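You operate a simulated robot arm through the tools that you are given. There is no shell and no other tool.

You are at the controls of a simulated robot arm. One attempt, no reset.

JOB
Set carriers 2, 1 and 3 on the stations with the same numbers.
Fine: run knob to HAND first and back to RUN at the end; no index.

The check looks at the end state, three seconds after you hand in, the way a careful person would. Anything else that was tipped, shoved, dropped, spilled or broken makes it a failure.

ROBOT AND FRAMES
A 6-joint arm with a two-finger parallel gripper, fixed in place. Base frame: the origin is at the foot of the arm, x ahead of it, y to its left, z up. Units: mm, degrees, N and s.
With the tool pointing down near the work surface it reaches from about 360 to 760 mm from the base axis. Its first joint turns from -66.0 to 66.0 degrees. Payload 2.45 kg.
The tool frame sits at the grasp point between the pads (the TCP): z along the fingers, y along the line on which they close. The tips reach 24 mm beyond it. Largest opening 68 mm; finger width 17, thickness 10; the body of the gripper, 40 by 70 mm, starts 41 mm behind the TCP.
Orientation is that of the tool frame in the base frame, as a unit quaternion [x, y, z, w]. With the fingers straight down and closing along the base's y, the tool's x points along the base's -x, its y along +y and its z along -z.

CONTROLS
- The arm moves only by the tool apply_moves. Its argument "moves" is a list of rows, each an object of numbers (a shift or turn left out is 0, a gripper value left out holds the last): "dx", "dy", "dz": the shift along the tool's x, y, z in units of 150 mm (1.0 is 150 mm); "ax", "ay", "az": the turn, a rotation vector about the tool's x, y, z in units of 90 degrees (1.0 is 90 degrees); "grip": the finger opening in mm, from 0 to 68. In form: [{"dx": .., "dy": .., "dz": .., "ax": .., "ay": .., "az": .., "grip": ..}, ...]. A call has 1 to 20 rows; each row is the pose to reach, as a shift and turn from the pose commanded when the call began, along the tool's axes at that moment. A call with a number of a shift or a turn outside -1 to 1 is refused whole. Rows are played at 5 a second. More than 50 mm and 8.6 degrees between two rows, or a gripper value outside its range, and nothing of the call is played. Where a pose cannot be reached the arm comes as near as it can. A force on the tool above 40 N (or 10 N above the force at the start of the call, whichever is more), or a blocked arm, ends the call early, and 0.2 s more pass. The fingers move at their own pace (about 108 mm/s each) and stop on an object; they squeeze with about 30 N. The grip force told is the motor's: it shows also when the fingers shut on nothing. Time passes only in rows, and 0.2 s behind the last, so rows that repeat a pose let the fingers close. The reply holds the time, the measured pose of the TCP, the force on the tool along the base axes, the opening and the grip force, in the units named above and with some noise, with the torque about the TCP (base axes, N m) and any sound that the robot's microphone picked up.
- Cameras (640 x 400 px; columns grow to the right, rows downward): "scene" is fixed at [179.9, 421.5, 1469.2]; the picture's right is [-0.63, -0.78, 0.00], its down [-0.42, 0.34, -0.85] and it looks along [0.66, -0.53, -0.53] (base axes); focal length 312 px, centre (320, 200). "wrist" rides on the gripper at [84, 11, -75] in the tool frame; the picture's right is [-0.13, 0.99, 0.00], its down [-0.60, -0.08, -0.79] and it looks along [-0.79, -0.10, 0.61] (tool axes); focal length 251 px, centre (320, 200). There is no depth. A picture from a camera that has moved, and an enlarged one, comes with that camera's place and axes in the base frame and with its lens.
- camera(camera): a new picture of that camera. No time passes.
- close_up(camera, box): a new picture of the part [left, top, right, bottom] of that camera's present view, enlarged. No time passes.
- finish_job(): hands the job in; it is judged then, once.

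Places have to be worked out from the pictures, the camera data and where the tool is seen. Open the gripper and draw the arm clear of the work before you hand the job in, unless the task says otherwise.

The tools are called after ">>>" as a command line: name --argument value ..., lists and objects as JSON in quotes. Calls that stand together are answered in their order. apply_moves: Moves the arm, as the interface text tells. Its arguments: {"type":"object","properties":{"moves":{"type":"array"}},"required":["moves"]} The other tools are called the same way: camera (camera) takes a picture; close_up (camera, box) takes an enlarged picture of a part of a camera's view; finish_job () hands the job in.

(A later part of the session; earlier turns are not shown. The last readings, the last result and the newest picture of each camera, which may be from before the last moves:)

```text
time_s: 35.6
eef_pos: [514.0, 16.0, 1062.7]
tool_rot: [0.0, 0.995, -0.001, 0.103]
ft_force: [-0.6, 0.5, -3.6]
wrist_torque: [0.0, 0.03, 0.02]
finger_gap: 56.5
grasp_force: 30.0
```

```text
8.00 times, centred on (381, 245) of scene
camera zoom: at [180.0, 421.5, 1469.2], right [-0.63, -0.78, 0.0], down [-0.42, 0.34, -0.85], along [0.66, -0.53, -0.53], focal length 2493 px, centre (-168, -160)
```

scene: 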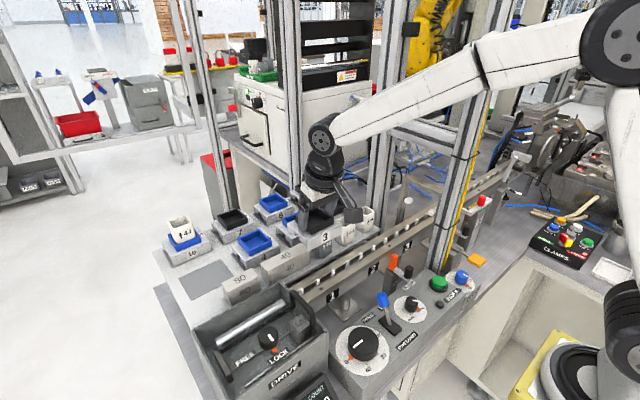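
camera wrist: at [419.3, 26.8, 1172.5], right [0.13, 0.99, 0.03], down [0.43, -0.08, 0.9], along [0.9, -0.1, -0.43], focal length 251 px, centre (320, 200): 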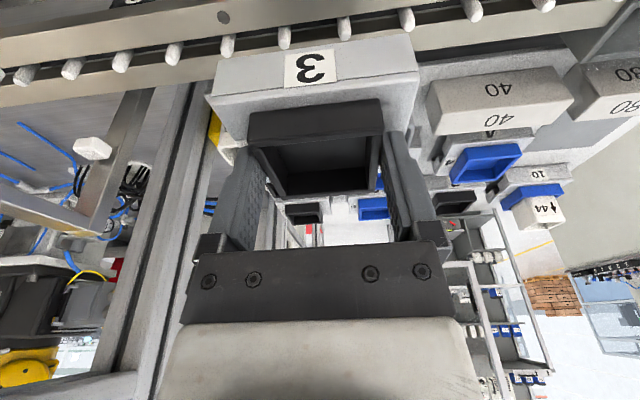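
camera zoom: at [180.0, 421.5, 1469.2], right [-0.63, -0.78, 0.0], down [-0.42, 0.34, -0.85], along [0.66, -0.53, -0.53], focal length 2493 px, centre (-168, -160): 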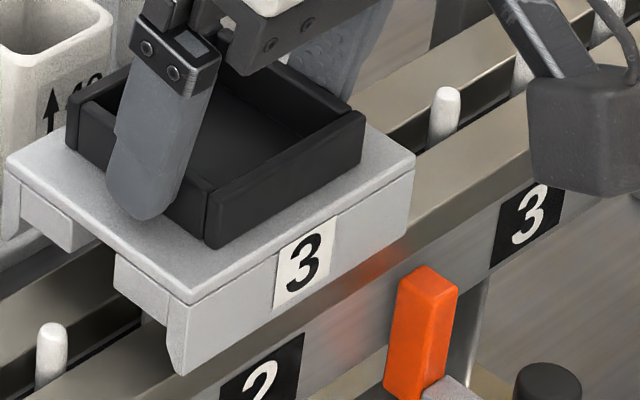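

Overhang of skirt past the rail front is ~8 mm where ~10 is symmetric, and y is centred (≈14.5). I shift 2.5 mm more in −x and descend slowly toward seating.

>>> apply_moves --moves '[{"dx": 0.016, "dz": -0.003}, {"dx": 0.024, "dz": 0.034}, {"dx": 0.031, "dz": 0.067}, {"dx": 0.0385, "dz": 0.1009}, {"dx": 0.0385, "dz": 0.1009}]'

>>> close_up --camera "wrist" --box '[180, 0, 440, 120]'

>>> close_up --camera "scene" --box '[345, 220, 417, 270]'

```text
time_s: 36.8
eef_pos: [512.2, 15.4, 1047.2]
tool_rot: [0.001, 0.995, 0.0, 0.103]
ft_force: [-1.1, -0.2, -3.4]
wrist_torque: [-0.01, 0.01, -0.01]
finger_gap: 56.8
grasp_force: 29.4
```

```text
2.46 times, centred on (310, 60) of wrist
camera zoom: at [415.1, 26.2, 1102.0], right [0.13, 0.99, 0.03], down [0.43, -0.08, 0.9], along [0.9, -0.1, -0.43], focal length 619 px, centre (345, 545)
```

zoom: 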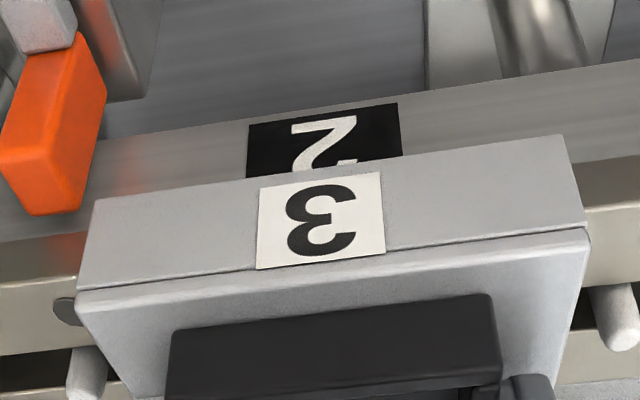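

```text
8.00 times, centred on (381, 245) of scene
camera zoom: at [180.0, 421.5, 1469.2], right [-0.63, -0.78, 0.0], down [-0.42, 0.34, -0.85], along [0.66, -0.53, -0.53], focal length 2493 px, centre (-168, -160)
```

zoom: 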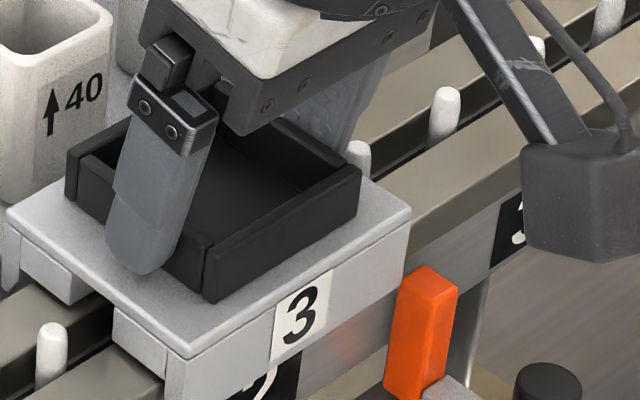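

The slot lines up with the pins and the skirt is outside the rail. I continue down in small steps watching for contact.

>>> apply_moves --moves '[{"dx": 0.0014, "dz": 0.0065}, {"dx": 0.0028, "dz": 0.013}, {"dx": 0.0042, "dz": 0.0196}, {"dx": 0.0042, "dz": 0.0196}]'

```text
time_s: 37.8
eef_pos: [513.4, 15.4, 1044.8]
tool_rot: [0.0, 0.994, -0.001, 0.105]
ft_force: [-3.5, -1.8, 9.5]
wrist_torque: [0.11, 0.37, 0.07]
finger_gap: 56.7
grasp_force: 30.3
```

Contact at z≈1044.8, close to the predicted seat. I check whether it's really seated or hung up on something.

>>> close_up --camera "scene" --box '[345, 230, 401, 268]'

>>> close_up --camera "wrist" --box '[180, 0, 440, 120]'

```text
10.53 times, centred on (373, 249) of scene
camera zoom: at [179.7, 421.4, 1469.3], right [-0.63, -0.78, 0.0], down [-0.42, 0.34, -0.85], along [0.66, -0.53, -0.53], focal length 3280 px, centre (-238, -316)
```

zoom: 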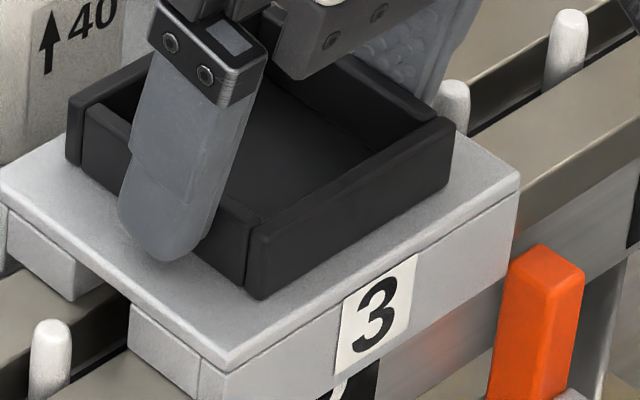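

```text
2.46 times, centred on (310, 60) of wrist
camera zoom: at [415.5, 26.1, 1099.9], right [0.13, 0.99, 0.03], down [0.43, -0.08, 0.9], along [0.9, -0.1, -0.43], focal length 619 px, centre (345, 545)
```

zoom: 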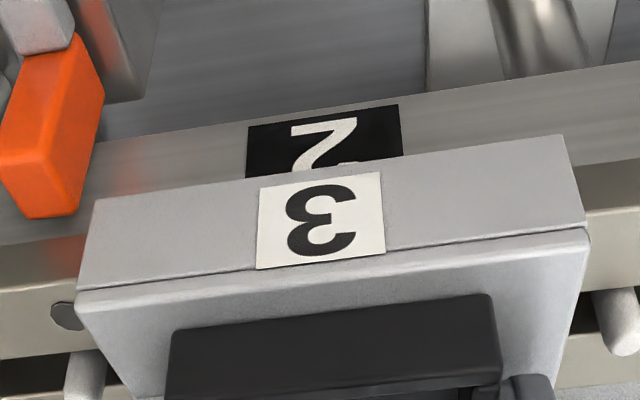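

Block undersides compute to z≈1002, i.e. on the rail top; pins and skirts would have stopped it ~8–10 mm earlier, so it's seated. I release and rise a little to look.

>>> apply_moves --moves '[{"grip": 60}, {"grip": 67}, {"grip": 68}, {"dx": -0.015, "dz": -0.07}, {"dx": -0.03, "dz": -0.14}, {"dx": -0.06, "dz": -0.3}, {"dx": -0.085, "dz": -0.4}]'

>>> camera --camera "wrist"

>>> close_up --camera "scene" --box '[325, 210, 421, 280]'

```text
time_s: 39.4
eef_pos: [511.7, 14.5, 1104.3]
tool_rot: [0.0, 0.995, 0.0, 0.104]
ft_force: [-0.3, 1.2, -0.4]
wrist_torque: [-0.02, 0.01, 0.01]
finger_gap: 68.0
grasp_force: 0.2
```

```text
taken
camera wrist: at [414.7, 24.8, 1160.5], right [0.13, 0.99, 0.03], down [0.43, -0.08, 0.9], along [0.9, -0.1, -0.43], focal length 251 px, centre (320, 200)
```

wrist: 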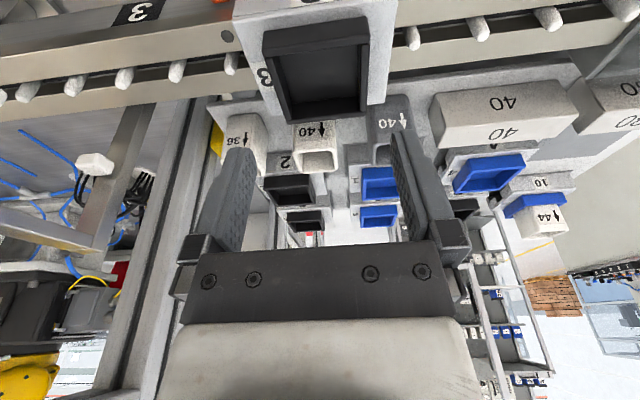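

```text
5.71 times, centred on (373, 245) of scene
camera zoom: at [179.9, 421.5, 1469.2], right [-0.63, -0.78, 0.0], down [-0.42, 0.34, -0.85], along [0.66, -0.53, -0.53], focal length 1781 px, centre (17, -57)
```

zoom: 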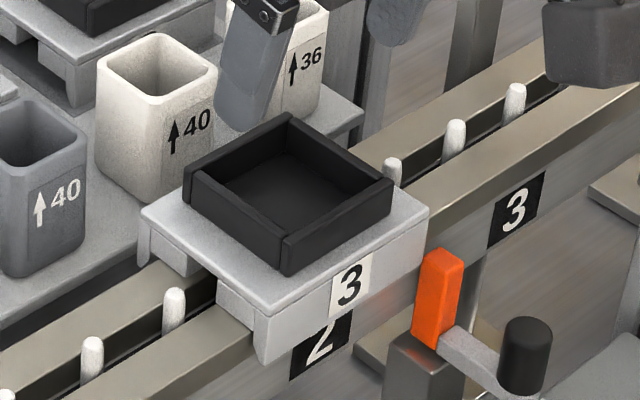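

Carrier 3 sits level on the rail, astride the pins. Now I rise, straighten the tool and turn it to yaw −90° so I can re-grip along x with a lean away from the frame.

>>> apply_moves --moves '[{"dx": -0.05, "dz": -0.145, "ay": 0.066}, {"dx": -0.103, "dz": -0.2916, "ay": 0.133}, {"dx": -0.103, "dz": -0.2916, "ay": 0.133}]'

>>> apply_moves --moves '[{"az": 0.091}, {"az": 0.182}, {"az": 0.273}, {"az": 0.364}, {"az": 0.455}, {"az": 0.545}, {"az": 0.636}, {"az": 0.727}, {"az": 0.818}, {"az": 0.909}, {"az": 1.0}, {"az": 1.0}]'

>>> camera --camera "wrist"

>>> camera --camera "scene"

```text
time_s: 40.2
eef_pos: [518.7, 16.2, 1153.0]
tool_rot: [0.0, 1.0, -0.001, -0.001]
ft_force: [0.0, 0.0, -0.1]
wrist_torque: [-0.03, 0.01, 0.0]
finger_gap: 67.7
grasp_force: 0.0
```

```text
time_s: 42.8
eef_pos: [520.0, 16.5, 1152.5]
tool_rot: [0.708, 0.706, -0.001, 0.001]
ft_force: [0.4, 0.2, 0.2]
wrist_torque: [-0.02, 0.01, 0.0]
finger_gap: 67.9
grasp_force: 0.1
```

```text
taken
camera wrist: at [531.8, 99.1, 1225.9], right [0.99, -0.13, 0.0], down [-0.08, -0.6, 0.79], along [-0.1, -0.79, -0.61], focal length 251 px, centre (320, 200)
```

wrist: 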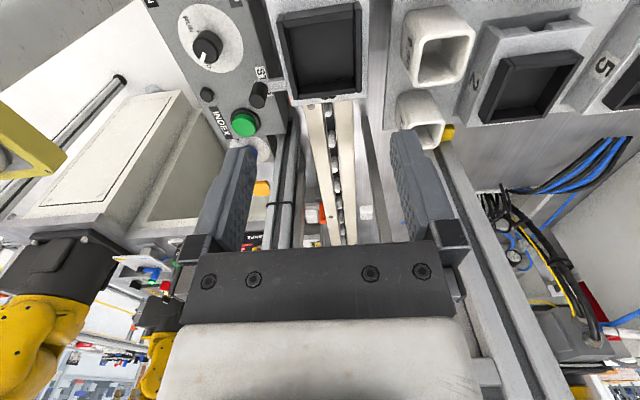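

```text
taken
```

scene: 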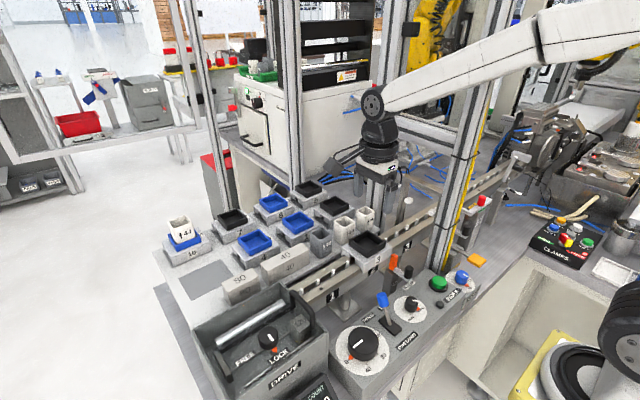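

Now the camera looks along −y down the rail toward the frame; I zoom to see the clearances around station 3.

>>> close_up --camera "wrist" --box '[220, 60, 440, 250]'

>>> close_up --camera "wrist" --box '[250, 0, 390, 110]'

```text
2.11 times, centred on (330, 155) of wrist
camera zoom: at [531.8, 99.1, 1225.9], right [0.99, -0.13, 0.0], down [-0.08, -0.6, 0.79], along [-0.1, -0.79, -0.61], focal length 529 px, centre (299, 295)
```

zoom: 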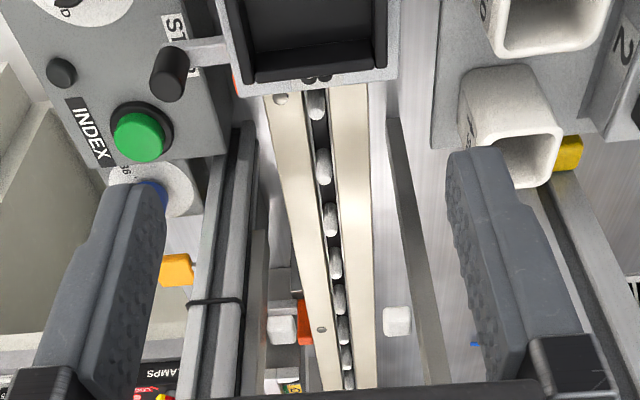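

```text
3.64 times, centred on (320, 55) of wrist
camera zoom: at [531.8, 99.1, 1225.9], right [0.99, -0.13, 0.0], down [-0.08, -0.6, 0.79], along [-0.1, -0.79, -0.61], focal length 914 px, centre (320, 727)
```

zoom: 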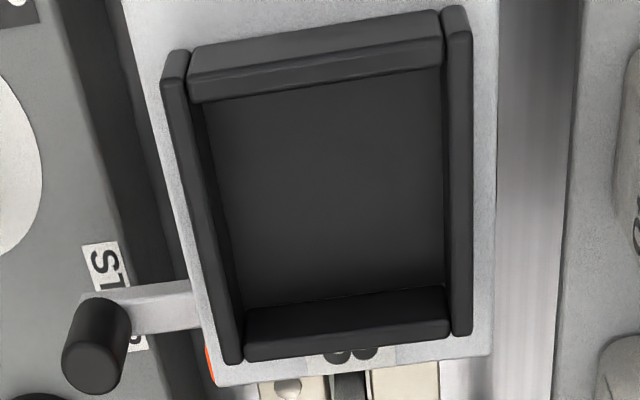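

Carrier 3's tray centre is at about (523.8, 17). I now lean the wrist 15° toward +y (fingers closing along x) while still high.

>>> apply_moves --moves '[{"dx": 0.013, "dy": 0.012, "ay": -0.0833}, {"dx": 0.0267, "dy": 0.0233, "ay": -0.1667}, {"dx": 0.0267, "dy": 0.0233, "ay": -0.1667}]'

>>> camera --camera "wrist"

>>> camera --camera "scene"

```text
time_s: 43.6
eef_pos: [522.4, 19.1, 1151.7]
tool_rot: [0.702, 0.7, -0.093, 0.093]
ft_force: [0.2, 0.0, 1.0]
wrist_torque: [0.01, 0.01, 0.01]
finger_gap: 68.3
grasp_force: 0.1
```

```text
taken
camera wrist: at [534.6, 118.3, 1201.4], right [0.99, -0.13, 0.03], down [-0.08, -0.38, 0.92], along [-0.1, -0.92, -0.38], focal length 251 px, centre (320, 200)
```

wrist: 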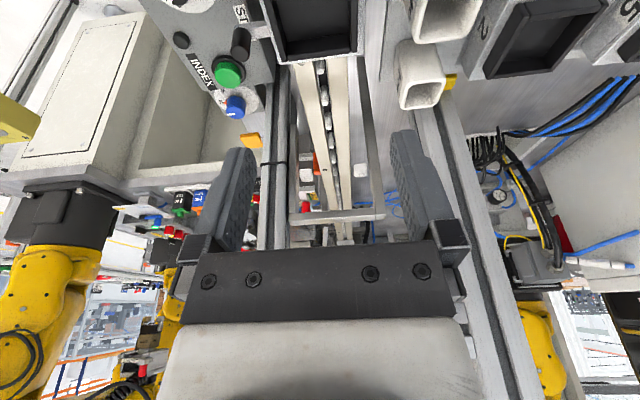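

```text
taken
```

scene: 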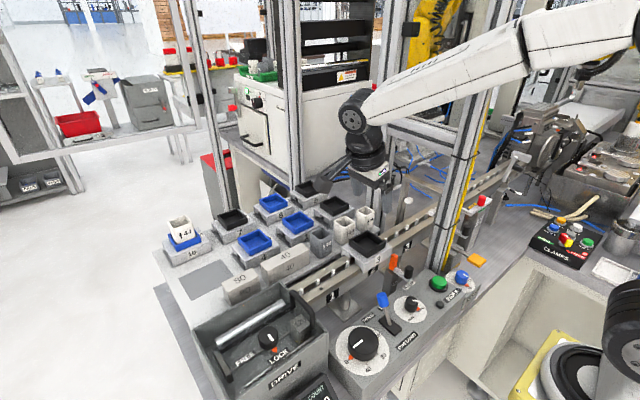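

The lean is set. I descend to z≈1080 above the tray and check centring in x.

>>> apply_moves --moves '[{"dx": 0.044, "dy": 0.004, "dz": 0.152}, {"dx": 0.088, "dy": 0.008, "dz": 0.304}, {"dx": 0.131, "dy": 0.01, "dz": 0.455}, {"dx": 0.131, "dy": 0.01, "dz": 0.455}]'

>>> camera --camera "wrist"

>>> close_up --camera "wrist" --box '[220, 0, 420, 160]'

>>> close_up --camera "scene" --box '[320, 170, 440, 280]'

```text
time_s: 44.6
eef_pos: [523.9, 21.1, 1077.8]
tool_rot: [0.7, 0.702, -0.092, 0.093]
ft_force: [0.9, -0.6, 0.5]
wrist_torque: [0.02, 0.02, 0.02]
finger_gap: 68.0
grasp_force: 0.1
```

```text
taken
camera wrist: at [535.0, 120.7, 1128.5], right [0.99, -0.13, 0.03], down [-0.08, -0.38, 0.92], along [-0.1, -0.92, -0.38], focal length 251 px, centre (320, 200)
```

wrist: 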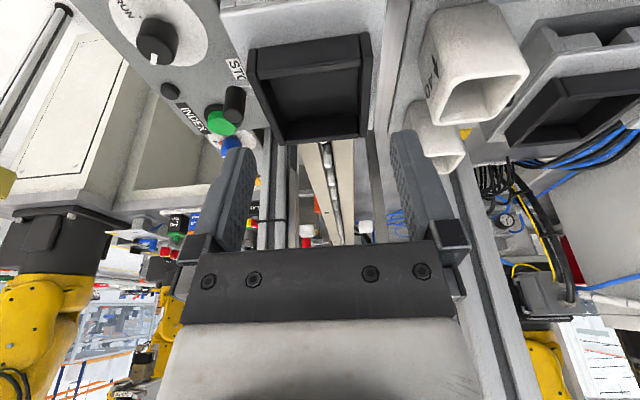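

```text
2.50 times, centred on (320, 80) of wrist
camera zoom: at [535.0, 120.7, 1128.5], right [0.99, -0.13, 0.03], down [-0.08, -0.38, 0.92], along [-0.1, -0.92, -0.38], focal length 629 px, centre (320, 500)
```

zoom: 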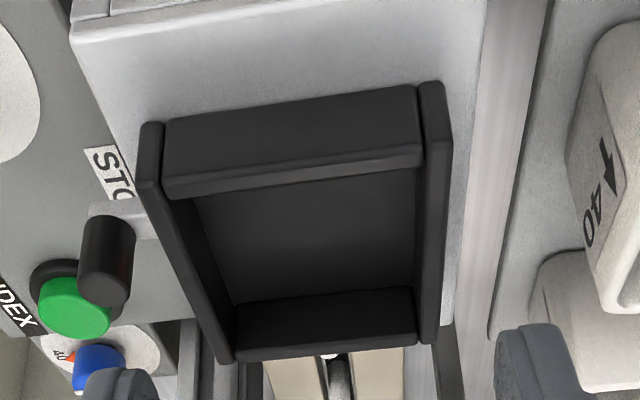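

```text
3.64 times, centred on (380, 225) of scene
camera zoom: at [179.9, 421.5, 1469.2], right [-0.63, -0.78, 0.0], down [-0.42, 0.34, -0.85], along [0.66, -0.53, -0.53], focal length 1133 px, centre (102, 109)
```

zoom: 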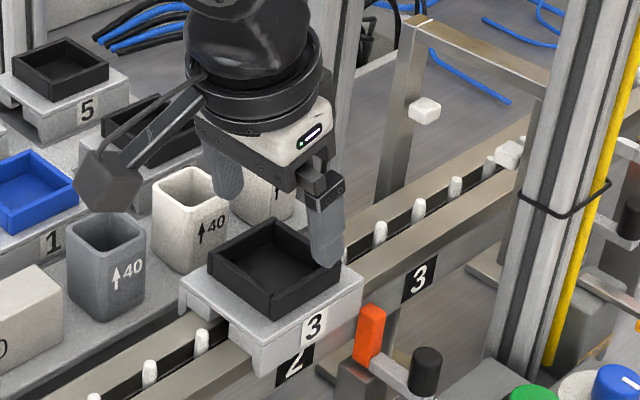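

Tray centre is (523, 15.3) vs. tool (524, 20) with lean – good. I lower onto the tray to z≈1045.

>>> apply_moves --moves '[{"dx": 0.017, "dy": -0.003, "dz": 0.07}, {"dx": 0.034, "dy": -0.003, "dz": 0.14}, {"dx": 0.0515, "dy": -0.003, "dz": 0.2127}, {"dx": 0.0515, "dy": -0.003, "dz": 0.2127}]'

>>> close_up --camera "scene" --box '[320, 190, 420, 280]'

>>> camera --camera "wrist"

```text
time_s: 45.6
eef_pos: [522.9, 19.3, 1048.9]
tool_rot: [0.701, 0.701, -0.095, 0.092]
ft_force: [0.7, -0.4, 0.0]
wrist_torque: [0.0, 0.01, -0.02]
finger_gap: 67.9
grasp_force: 0.0
```

```text
4.44 times, centred on (370, 235) of scene
camera zoom: at [179.9, 421.5, 1469.2], right [-0.63, -0.78, 0.0], down [-0.42, 0.34, -0.85], along [0.66, -0.53, -0.53], focal length 1385 px, centre (98, 44)
```

zoom: 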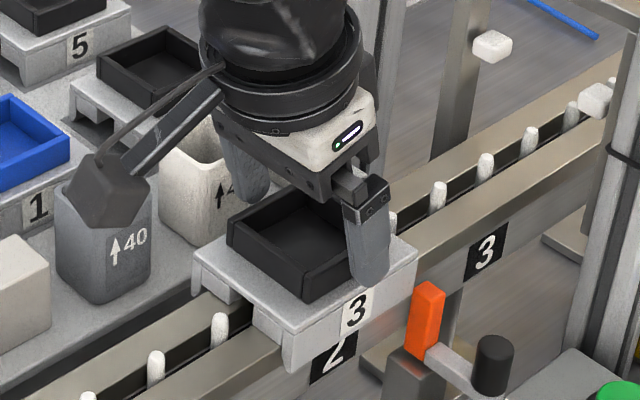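

```text
taken
camera wrist: at [534.6, 119.2, 1098.0], right [0.99, -0.13, 0.03], down [-0.08, -0.38, 0.92], along [-0.1, -0.92, -0.38], focal length 251 px, centre (320, 200)
```

wrist: 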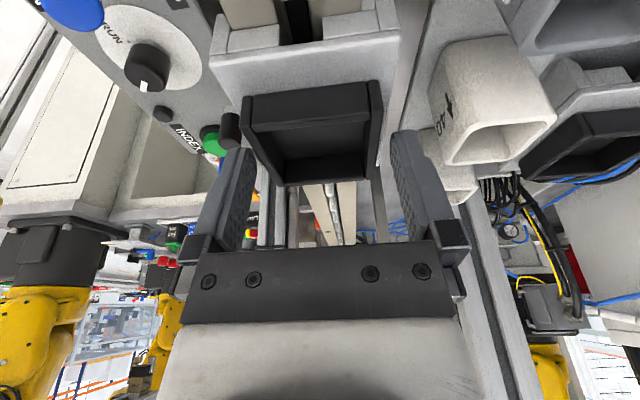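

The fingers straddle the tray along x, with the finger bottoms a bit high; I go 3 mm lower and close.

>>> apply_moves --moves '[{"dx": 0.0052, "dz": 0.0193, "grip": 68}, {"dx": 0.0052, "dz": 0.0193, "grip": 62}, {"dx": 0.0052, "dz": 0.0193, "grip": 50}, {"dx": 0.0052, "dz": 0.0193, "grip": 40}, {"dx": 0.0052, "dz": 0.0193, "grip": 40}, {"dx": 0.0052, "dz": 0.0193, "grip": 40}]'

```text
time_s: 47.0
eef_pos: [523.2, 19.0, 1045.4]
tool_rot: [0.701, 0.701, -0.093, 0.092]
ft_force: [-7.8, 0.0, 4.6]
wrist_torque: [-0.14, 0.26, -0.12]
finger_gap: 56.2
grasp_force: 30.4
```

Gripped at 56.2 mm. I lift 28 mm and check it hangs level.

>>> apply_moves --moves '[{"dx": -0.012, "dz": -0.045}, {"dx": -0.024, "dz": -0.09}, {"dx": -0.0483, "dz": -0.1803}, {"dx": -0.0483, "dz": -0.1803}]'

>>> close_up --camera "scene" --box '[320, 180, 440, 280]'

>>> close_up --camera "wrist" --box '[180, 0, 460, 190]'

```text
time_s: 48.0
eef_pos: [523.0, 19.3, 1073.1]
tool_rot: [0.701, 0.701, -0.092, 0.093]
ft_force: [-1.3, -0.4, -2.5]
wrist_torque: [0.01, 0.0, -0.03]
finger_gap: 56.6
grasp_force: 29.9
```

```text
4.00 times, centred on (380, 230) of scene
camera zoom: at [180.0, 421.5, 1469.2], right [-0.63, -0.78, 0.0], down [-0.42, 0.34, -0.85], along [0.66, -0.53, -0.53], focal length 1247 px, centre (80, 80)
```

zoom: 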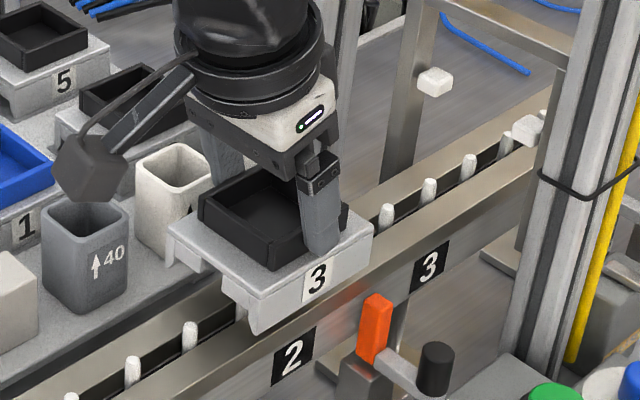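

```text
2.11 times, centred on (320, 95) of wrist
camera zoom: at [534.9, 118.9, 1122.8], right [0.99, -0.13, 0.03], down [-0.08, -0.38, 0.92], along [-0.1, -0.92, -0.38], focal length 529 px, centre (320, 421)
```

zoom: 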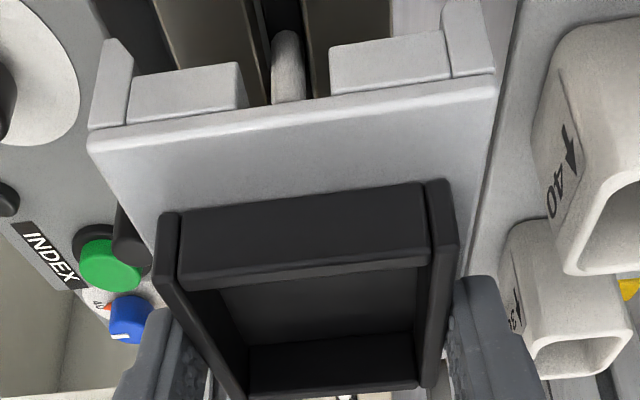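

The end view shows the slot centred on the pins. I now move 60 mm in −y, pause, and check clearance to the frame.

>>> apply_moves --moves '[{"dx": -0.129, "dz": 0.0345}, {"dx": -0.2576, "dz": 0.069}, {"dx": -0.3864, "dz": 0.1035}, {"dx": -0.3864, "dz": 0.1035}]'

>>> camera --camera "scene"

>>> camera --camera "wrist"

```text
time_s: 49.0
eef_pos: [522.3, -41.6, 1074.1]
tool_rot: [0.702, 0.7, -0.094, 0.092]
ft_force: [-0.1, 0.5, -2.3]
wrist_torque: [-0.03, -0.02, -0.02]
finger_gap: 56.8
grasp_force: 30.1
```

```text
taken
```

scene: 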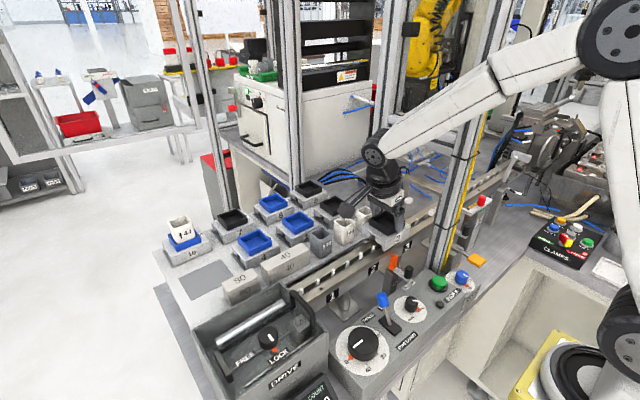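

```text
taken
camera wrist: at [534.6, 58.8, 1122.9], right [0.99, -0.12, 0.03], down [-0.08, -0.38, 0.92], along [-0.1, -0.92, -0.38], focal length 251 px, centre (320, 200)
```

wrist: 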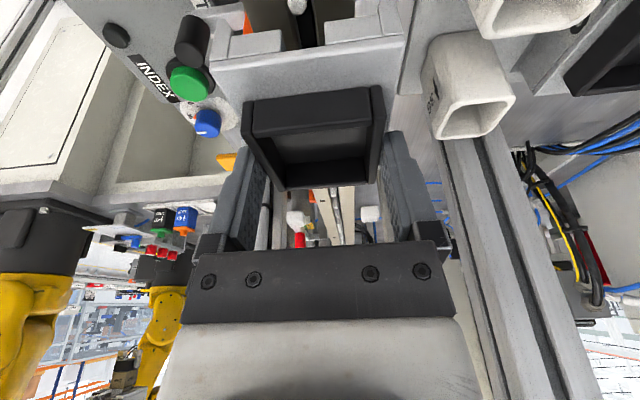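

All clear. I continue the second 60 mm to station 3.

>>> apply_moves --moves '[{"dx": -0.129, "dz": 0.0345}, {"dx": -0.2576, "dz": 0.069}, {"dx": -0.38, "dz": 0.102}, {"dx": -0.38, "dz": 0.102}]'

>>> close_up --camera "scene" --box '[350, 160, 470, 270]'

>>> close_up --camera "wrist" --box '[180, 0, 460, 190]'

>>> camera --camera "scene"

```text
time_s: 50.0
eef_pos: [523.6, -97.1, 1071.7]
tool_rot: [0.701, 0.701, -0.093, 0.093]
ft_force: [0.5, 0.1, -2.7]
wrist_torque: [0.03, -0.01, -0.01]
finger_gap: 56.3
grasp_force: 30.0
```

```text
3.64 times, centred on (410, 215) of scene
camera zoom: at [180.0, 421.5, 1469.2], right [-0.63, -0.78, 0.0], down [-0.42, 0.34, -0.85], along [0.66, -0.53, -0.53], focal length 1133 px, centre (-7, 146)
```

zoom: 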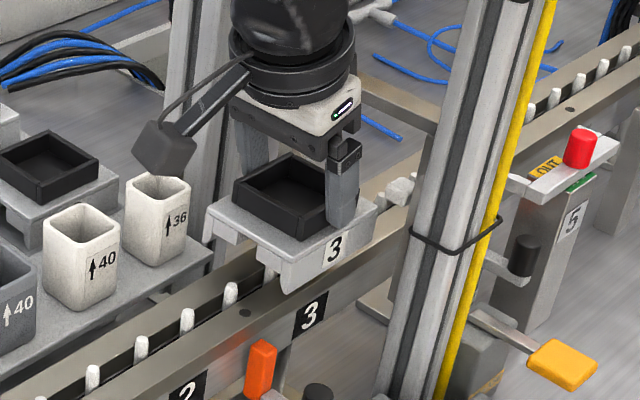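

```text
2.11 times, centred on (320, 95) of wrist
camera zoom: at [534.5, 2.0, 1122.4], right [0.99, -0.13, 0.03], down [-0.08, -0.38, 0.92], along [-0.1, -0.92, -0.38], focal length 529 px, centre (320, 421)
```

zoom: 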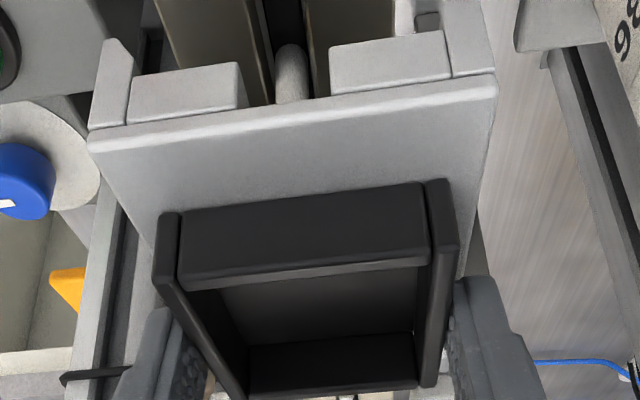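

```text
taken
```

scene: 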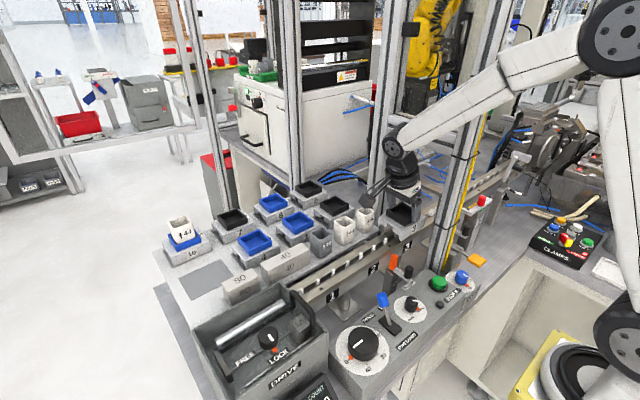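

By the pin position seen through the slot, the carrier is about 3 mm short in −y; x is well centred. I shift −3.3 mm in y and then lower to just above seating.

>>> apply_moves --moves '[{"dx": -0.0212, "dz": 0.0057}, {"dx": -0.0126, "dz": 0.0379}, {"dx": 0.0, "dz": 0.085}, {"dx": 0.0133, "dz": 0.1345}, {"dx": 0.0219, "dz": 0.1667}, {"dx": 0.0219, "dz": 0.1667}]'

>>> close_up --camera "scene" --box '[365, 200, 453, 260]'

>>> close_up --camera "wrist" --box '[180, 0, 460, 190]'

```text
time_s: 51.4
eef_pos: [522.3, -101.9, 1049.7]
tool_rot: [0.702, 0.7, -0.093, 0.092]
ft_force: [-0.2, 0.0, -3.1]
wrist_torque: [0.02, 0.0, 0.01]
finger_gap: 56.5
grasp_force: 30.1
```

```text
6.67 times, centred on (409, 230) of scene
camera zoom: at [180.0, 421.5, 1469.2], right [-0.63, -0.78, 0.0], down [-0.42, 0.34, -0.85], along [0.66, -0.53, -0.53], focal length 2078 px, centre (-273, 0)
```

zoom: 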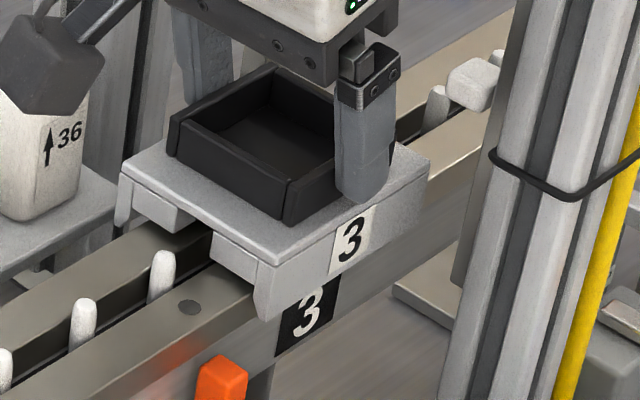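

```text
2.11 times, centred on (320, 95) of wrist
camera zoom: at [534.3, -2.6, 1098.7], right [0.99, -0.13, 0.03], down [-0.08, -0.38, 0.92], along [-0.1, -0.92, -0.38], focal length 529 px, centre (320, 421)
```

zoom: 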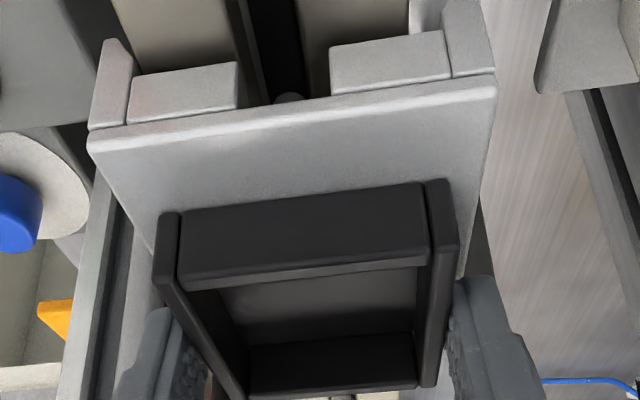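

Scene check: pins compute at y=−45.2 as expected and the carrier centre at y≈−105.3, right on station 3. I lower gently to contact.

>>> apply_moves --moves '[{"dx": 0.0026, "dz": 0.0097}, {"dx": 0.0052, "dz": 0.0193}, {"dx": 0.0061, "dz": 0.0225}, {"dx": 0.0061, "dz": 0.0225}]'

```text
time_s: 52.4
eef_pos: [521.7, -102.5, 1046.0]
tool_rot: [0.701, 0.701, -0.093, 0.092]
ft_force: [0.7, -0.1, -4.0]
wrist_torque: [0.02, 0.0, -0.02]
finger_gap: 56.7
grasp_force: 30.3
```

No contact yet at z≈1046; a little further down.

>>> apply_moves --moves '[{"dx": 0.0017, "dz": 0.0064}, {"dx": 0.0026, "dz": 0.0097}, {"dx": 0.0035, "dz": 0.0129}, {"dx": 0.0035, "dz": 0.0129}]'

```text
time_s: 53.4
eef_pos: [522.7, -104.0, 1044.7]
tool_rot: [0.702, 0.7, -0.093, 0.093]
ft_force: [-14.0, 1.0, 23.2]
wrist_torque: [-0.16, 0.41, -0.04]
finger_gap: 57.1
grasp_force: 29.9
```

Contact with ~26 N at z≈1044.7, same height as at station 2, so it's seated. I relieve slightly, release, rise 40 mm and look.

>>> apply_moves --moves '[{"dx": -0.0017, "dz": -0.0064}, {"dx": -0.0017, "dz": -0.0064, "grip": 60}, {"dx": -0.0017, "dz": -0.0064, "grip": 68}, {"dx": -0.0017, "dz": -0.0064, "grip": 68}, {"dx": -0.02, "dz": -0.07}, {"dx": -0.04, "dz": -0.15}, {"dx": -0.07, "dz": -0.27}]'

>>> close_up --camera "scene" --box '[365, 190, 453, 260]'

>>> close_up --camera "wrist" --box '[180, 0, 460, 190]'

```text
time_s: 55.0
eef_pos: [522.7, -104.0, 1085.7]
tool_rot: [0.701, 0.701, -0.093, 0.092]
ft_force: [1.1, 0.4, -0.3]
wrist_torque: [-0.01, -0.01, -0.01]
finger_gap: 67.9
grasp_force: 0.1
```

```text
5.71 times, centred on (409, 225) of scene
camera zoom: at [179.9, 421.5, 1469.2], right [-0.63, -0.78, 0.0], down [-0.42, 0.34, -0.85], along [0.66, -0.53, -0.53], focal length 1781 px, centre (-189, 57)
```

zoom: 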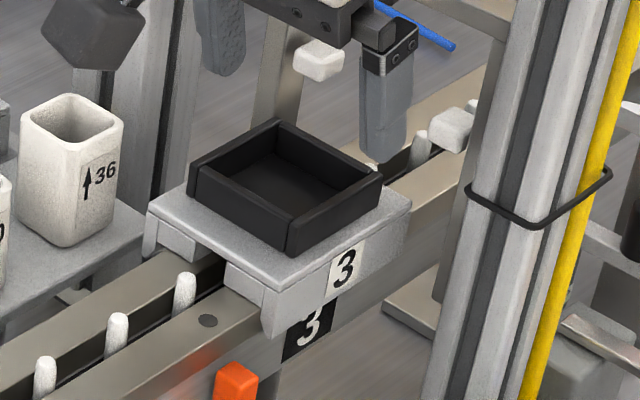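

```text
2.11 times, centred on (320, 95) of wrist
camera zoom: at [534.9, -3.0, 1135.3], right [0.99, -0.13, 0.03], down [-0.08, -0.38, 0.92], along [-0.1, -0.92, -0.38], focal length 529 px, centre (320, 421)
```

zoom: 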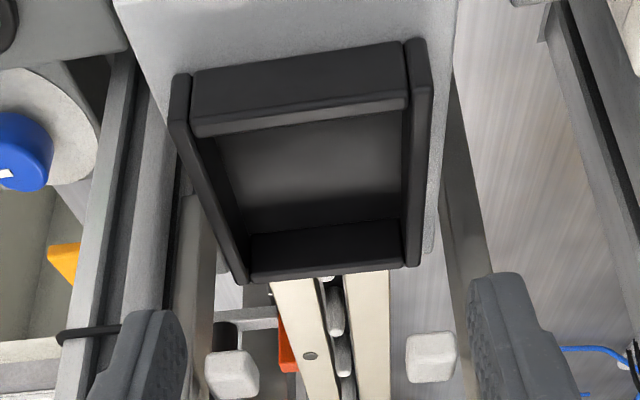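

Carrier 3 sits level on station 3 (centre y≈−105.5). I retreat up and toward +y, away from the frame.

>>> apply_moves --moves '[{"dx": 0.1, "dz": -0.18}, {"dx": 0.2, "dz": -0.35}, {"dx": 0.31, "dz": -0.45}, {"dx": 0.412, "dz": -0.5245}, {"dx": 0.62, "dz": -0.58}]'

>>> apply_moves --moves '[{"ay": 0.0833}, {"ay": 0.1667}]'

>>> apply_moves --moves '[{"az": -0.091}, {"az": -0.182}, {"az": -0.273}, {"az": -0.364}, {"az": -0.455}, {"az": -0.545}, {"az": -0.636}, {"az": -0.727}, {"az": -0.818}, {"az": -0.909}, {"az": -1.0}, {"az": -1.0}]'

>>> camera --camera "scene"

>>> camera --camera "wrist"

```text
time_s: 56.2
eef_pos: [523.1, 11.5, 1146.6]
tool_rot: [0.701, 0.701, -0.093, 0.092]
ft_force: [0.3, -0.5, -0.5]
wrist_torque: [0.03, -0.02, 0.0]
finger_gap: 68.0
grasp_force: 0.0
```

```text
time_s: 56.8
eef_pos: [524.1, 9.0, 1144.8]
tool_rot: [0.707, 0.707, 0.0, 0.0]
ft_force: [0.1, -0.2, 0.0]
wrist_torque: [0.01, 0.02, -0.01]
finger_gap: 67.7
grasp_force: 0.2
```

```text
time_s: 59.4
eef_pos: [524.2, 10.0, 1145.3]
tool_rot: [0.0, 1.0, -0.002, -0.001]
ft_force: [0.9, 0.3, 0.3]
wrist_torque: [0.01, 0.01, 0.01]
finger_gap: 67.6
grasp_force: 0.0
```

```text
taken
```

scene: 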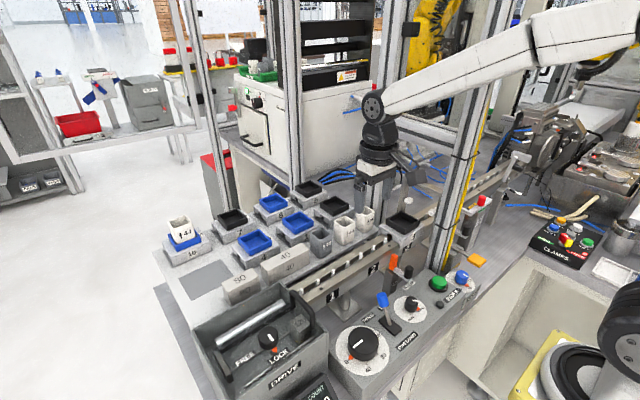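

```text
taken
camera wrist: at [439.8, 20.4, 1219.6], right [0.13, 0.99, 0.0], down [0.6, -0.08, 0.79], along [0.79, -0.1, -0.61], focal length 251 px, centre (320, 200)
```

wrist: 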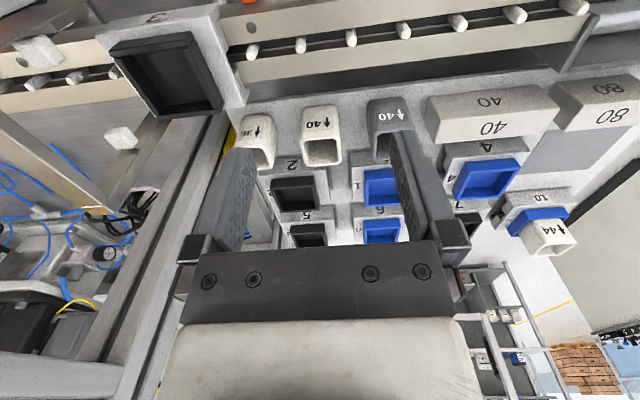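

Carrier 3 is fine. Now I go to carrier 2 at about (698, −41).

>>> apply_moves --moves '[{"dx": -0.29, "dy": -0.085}, {"dx": -0.58, "dy": -0.17}, {"dx": -0.86, "dy": -0.255}, {"dx": -1.0, "dy": -0.33}]'

>>> camera --camera "wrist"

>>> close_up --camera "wrist" --box '[220, 0, 420, 140]'

```text
time_s: 60.4
eef_pos: [674.8, -40.3, 1143.7]
tool_rot: [0.0, 1.0, -0.001, 0.0]
ft_force: [0.3, 0.6, 0.1]
wrist_torque: [0.0, 0.03, -0.04]
finger_gap: 68.1
grasp_force: 0.1
```

```text
taken
camera wrist: at [590.6, -29.1, 1219.9], right [0.13, 0.99, 0.0], down [0.6, -0.08, 0.79], along [0.79, -0.1, -0.61], focal length 251 px, centre (320, 200)
```

wrist: 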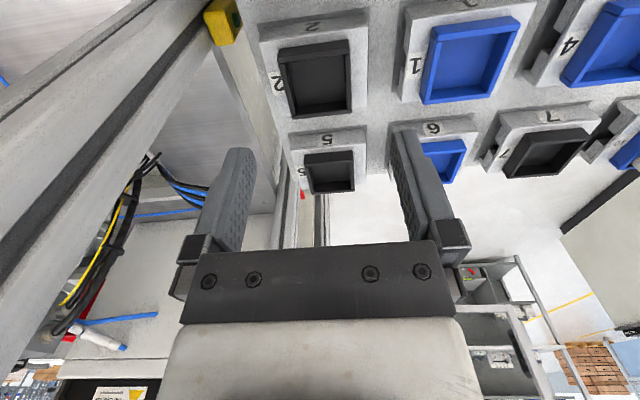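

```text
2.86 times, centred on (320, 70) of wrist
camera zoom: at [590.6, -29.1, 1219.9], right [0.13, 0.99, 0.0], down [0.6, -0.08, 0.79], along [0.79, -0.1, -0.61], focal length 718 px, centre (320, 571)
```

zoom: 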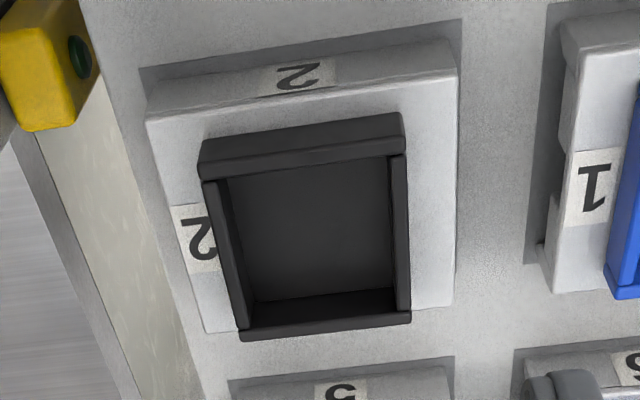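

Carrier 2's tray centre reads (≈699, −45). I move above it and lower to z≈1070 to check.

>>> apply_moves --moves '[{"dx": -0.08, "dy": -0.016, "dz": 0.15}, {"dx": -0.155, "dy": -0.031, "dz": 0.32}, {"dx": -0.155, "dy": -0.031, "dz": 0.493}, {"dx": -0.155, "dy": -0.031, "dz": 0.493}]'

>>> camera --camera "wrist"

>>> close_up --camera "wrist" --box '[220, 0, 420, 150]'

>>> close_up --camera "scene" --box '[280, 150, 400, 250]'

```text
time_s: 61.4
eef_pos: [695.9, -43.5, 1071.2]
tool_rot: [-0.001, 1.0, -0.001, 0.0]
ft_force: [-0.6, 0.8, 0.3]
wrist_torque: [0.05, 0.0, 0.04]
finger_gap: 67.9
grasp_force: 0.0
```

```text
taken
camera wrist: at [614.4, -33.1, 1145.7], right [0.13, 0.99, 0.0], down [0.6, -0.08, 0.79], along [0.79, -0.1, -0.61], focal length 251 px, centre (320, 200)
```

wrist: 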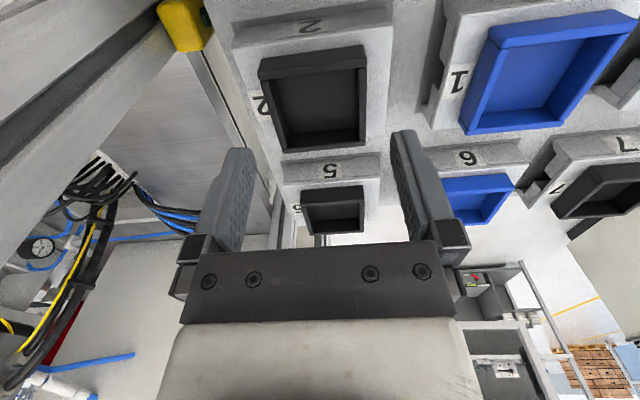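

```text
2.67 times, centred on (320, 75) of wrist
camera zoom: at [614.4, -33.1, 1145.7], right [0.13, 0.99, 0.0], down [0.6, -0.08, 0.79], along [0.79, -0.1, -0.61], focal length 670 px, centre (320, 533)
```

zoom: 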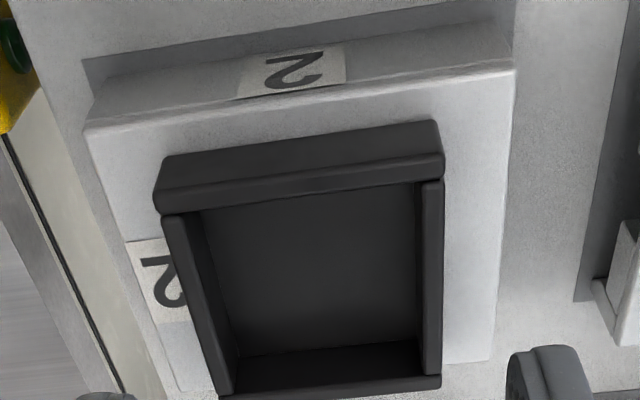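

```text
4.00 times, centred on (340, 200) of scene
camera zoom: at [179.9, 421.5, 1469.2], right [-0.63, -0.78, 0.0], down [-0.42, 0.34, -0.85], along [0.66, -0.53, -0.53], focal length 1247 px, centre (240, 200)
```

zoom: 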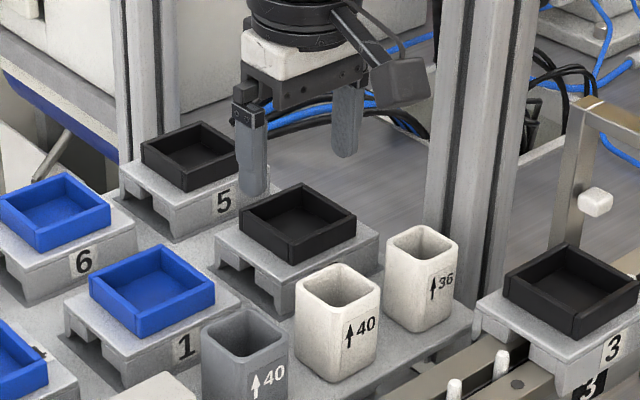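

Tray 2 centre is (698, −45.3); the tool is within 1.5 mm. I adjust and lower to z≈1026.

>>> apply_moves --moves '[{"dx": -0.003, "dy": -0.01, "dz": 0.1}, {"dx": -0.003, "dy": -0.01, "dz": 0.2}, {"dx": -0.003, "dy": -0.01, "dz": 0.298}, {"dx": -0.003, "dy": -0.01, "dz": 0.298}]'

>>> camera --camera "wrist"

>>> close_up --camera "scene" --box '[290, 160, 400, 250]'

```text
time_s: 62.4
eef_pos: [697.2, -44.2, 1026.2]
tool_rot: [0.0, 1.0, -0.001, 0.0]
ft_force: [-0.3, 0.0, 0.1]
wrist_torque: [-0.01, -0.03, -0.02]
finger_gap: 68.1
grasp_force: 0.0
```

```text
taken
camera wrist: at [614.6, -34.4, 1100.9], right [0.13, 0.99, 0.0], down [0.6, -0.08, 0.79], along [0.79, -0.1, -0.61], focal length 251 px, centre (320, 200)
```

wrist: 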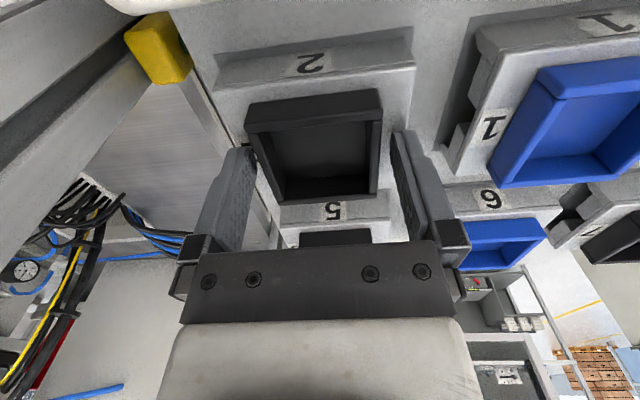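

```text
4.44 times, centred on (345, 205) of scene
camera zoom: at [179.9, 421.5, 1469.2], right [-0.63, -0.78, 0.0], down [-0.42, 0.34, -0.85], along [0.66, -0.53, -0.53], focal length 1385 px, centre (209, 178)
```

zoom: 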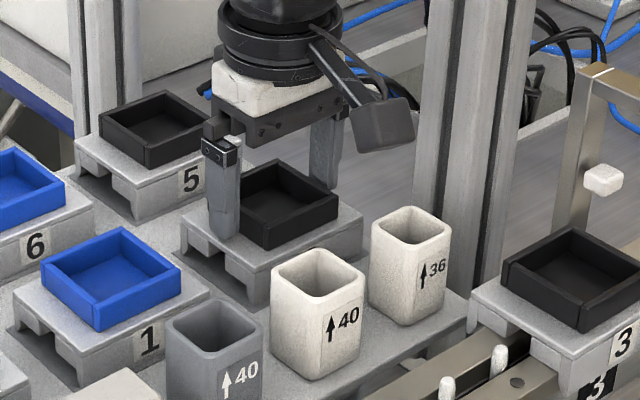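

The fingers straddle tray 2 with the tips just above the plate. I close and then lift 20 mm.

>>> apply_moves --moves '[{"grip": 62}, {"grip": 50}, {"grip": 40}, {"grip": 40}, {"grip": 40}]'

>>> apply_moves --moves '[{"dz": -0.035}, {"dz": -0.07}, {"dz": -0.133}, {"dz": -0.133}]'

>>> close_up --camera "scene" --box '[290, 150, 400, 240]'

>>> camera --camera "wrist"

```text
time_s: 63.6
eef_pos: [697.3, -45.0, 1026.8]
tool_rot: [-0.001, 1.0, -0.001, -0.001]
ft_force: [-0.3, -0.8, 0.0]
wrist_torque: [-0.07, -0.03, 0.0]
finger_gap: 56.8
grasp_force: 29.9
```

```text
time_s: 64.6
eef_pos: [696.5, -46.3, 1045.6]
tool_rot: [0.0, 1.0, 0.0, 0.0]
ft_force: [0.1, 0.5, -3.1]
wrist_torque: [-0.03, 0.0, 0.01]
finger_gap: 56.8
grasp_force: 29.8
```

```text
4.44 times, centred on (345, 195) of scene
camera zoom: at [180.0, 421.5, 1469.2], right [-0.63, -0.78, 0.0], down [-0.42, 0.34, -0.85], along [0.66, -0.53, -0.53], focal length 1385 px, centre (209, 222)
```

zoom: 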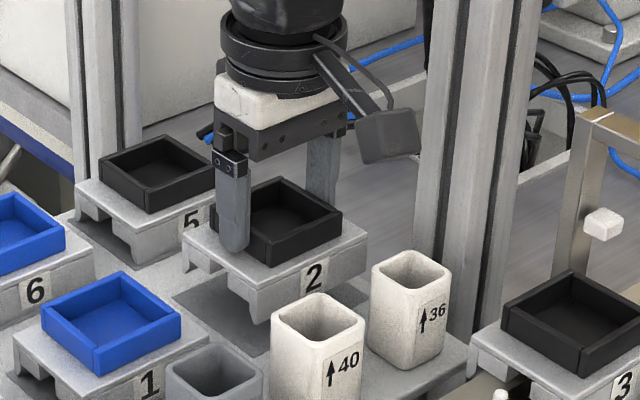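

```text
taken
camera wrist: at [613.3, -35.2, 1121.0], right [0.13, 0.99, 0.0], down [0.6, -0.08, 0.79], along [0.79, -0.1, -0.61], focal length 251 px, centre (320, 200)
```

wrist: 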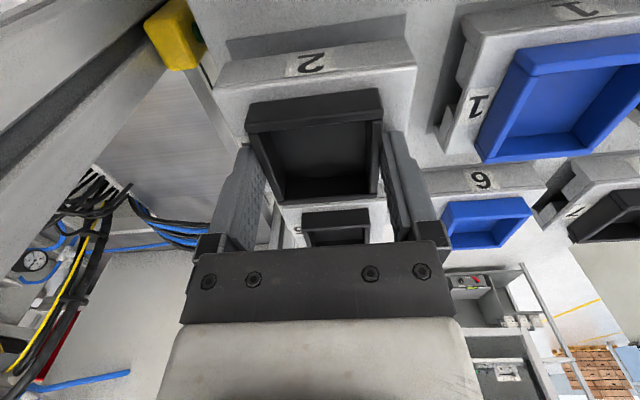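

Carrier 2 hangs level. I raise it to z≈1120 and carry it toward station 2.

>>> apply_moves --moves '[{"dz": -0.2}, {"dz": -0.4}, {"dz": -0.5}, {"dz": -0.5}]'

>>> apply_moves --moves '[{"dx": 0.25, "dy": 0.08}, {"dx": 0.5, "dy": 0.17}, {"dx": 0.75, "dy": 0.26}, {"dx": 1.0, "dy": 0.34}]'

>>> apply_moves --moves '[{"dx": 0.1, "dy": 0.03}, {"dx": 0.18, "dy": 0.06}, {"dx": 0.18, "dy": 0.06}]'

>>> camera --camera "wrist"

>>> camera --camera "scene"

```text
time_s: 65.6
eef_pos: [696.7, -45.4, 1121.6]
tool_rot: [0.0, 1.0, 0.0, 0.0]
ft_force: [0.6, -0.4, -3.2]
wrist_torque: [-0.07, 0.01, 0.02]
finger_gap: 56.5
grasp_force: 29.8
```

```text
time_s: 66.6
eef_pos: [546.4, 6.7, 1122.4]
tool_rot: [0.0, 1.0, -0.001, 0.0]
ft_force: [-0.3, -0.6, -3.1]
wrist_torque: [0.03, 0.02, 0.04]
finger_gap: 56.8
grasp_force: 29.9
```

```text
time_s: 67.4
eef_pos: [517.3, 15.8, 1122.8]
tool_rot: [0.0, 1.0, -0.001, 0.0]
ft_force: [-0.6, 0.1, -3.3]
wrist_torque: [-0.01, 0.02, -0.02]
finger_gap: 56.6
grasp_force: 30.3
```

```text
taken
camera wrist: at [435.4, 26.1, 1195.8], right [0.13, 0.99, 0.0], down [0.6, -0.08, 0.79], along [0.79, -0.1, -0.61], focal length 251 px, centre (320, 200)
```

wrist: 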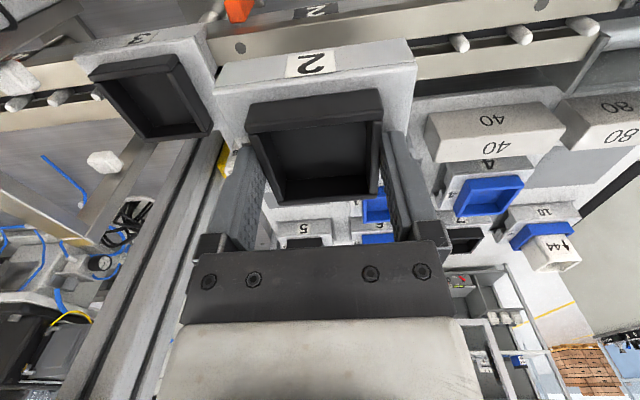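

```text
taken
```

scene: 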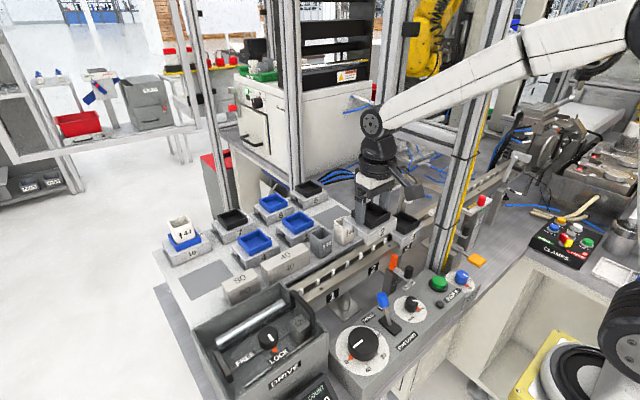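

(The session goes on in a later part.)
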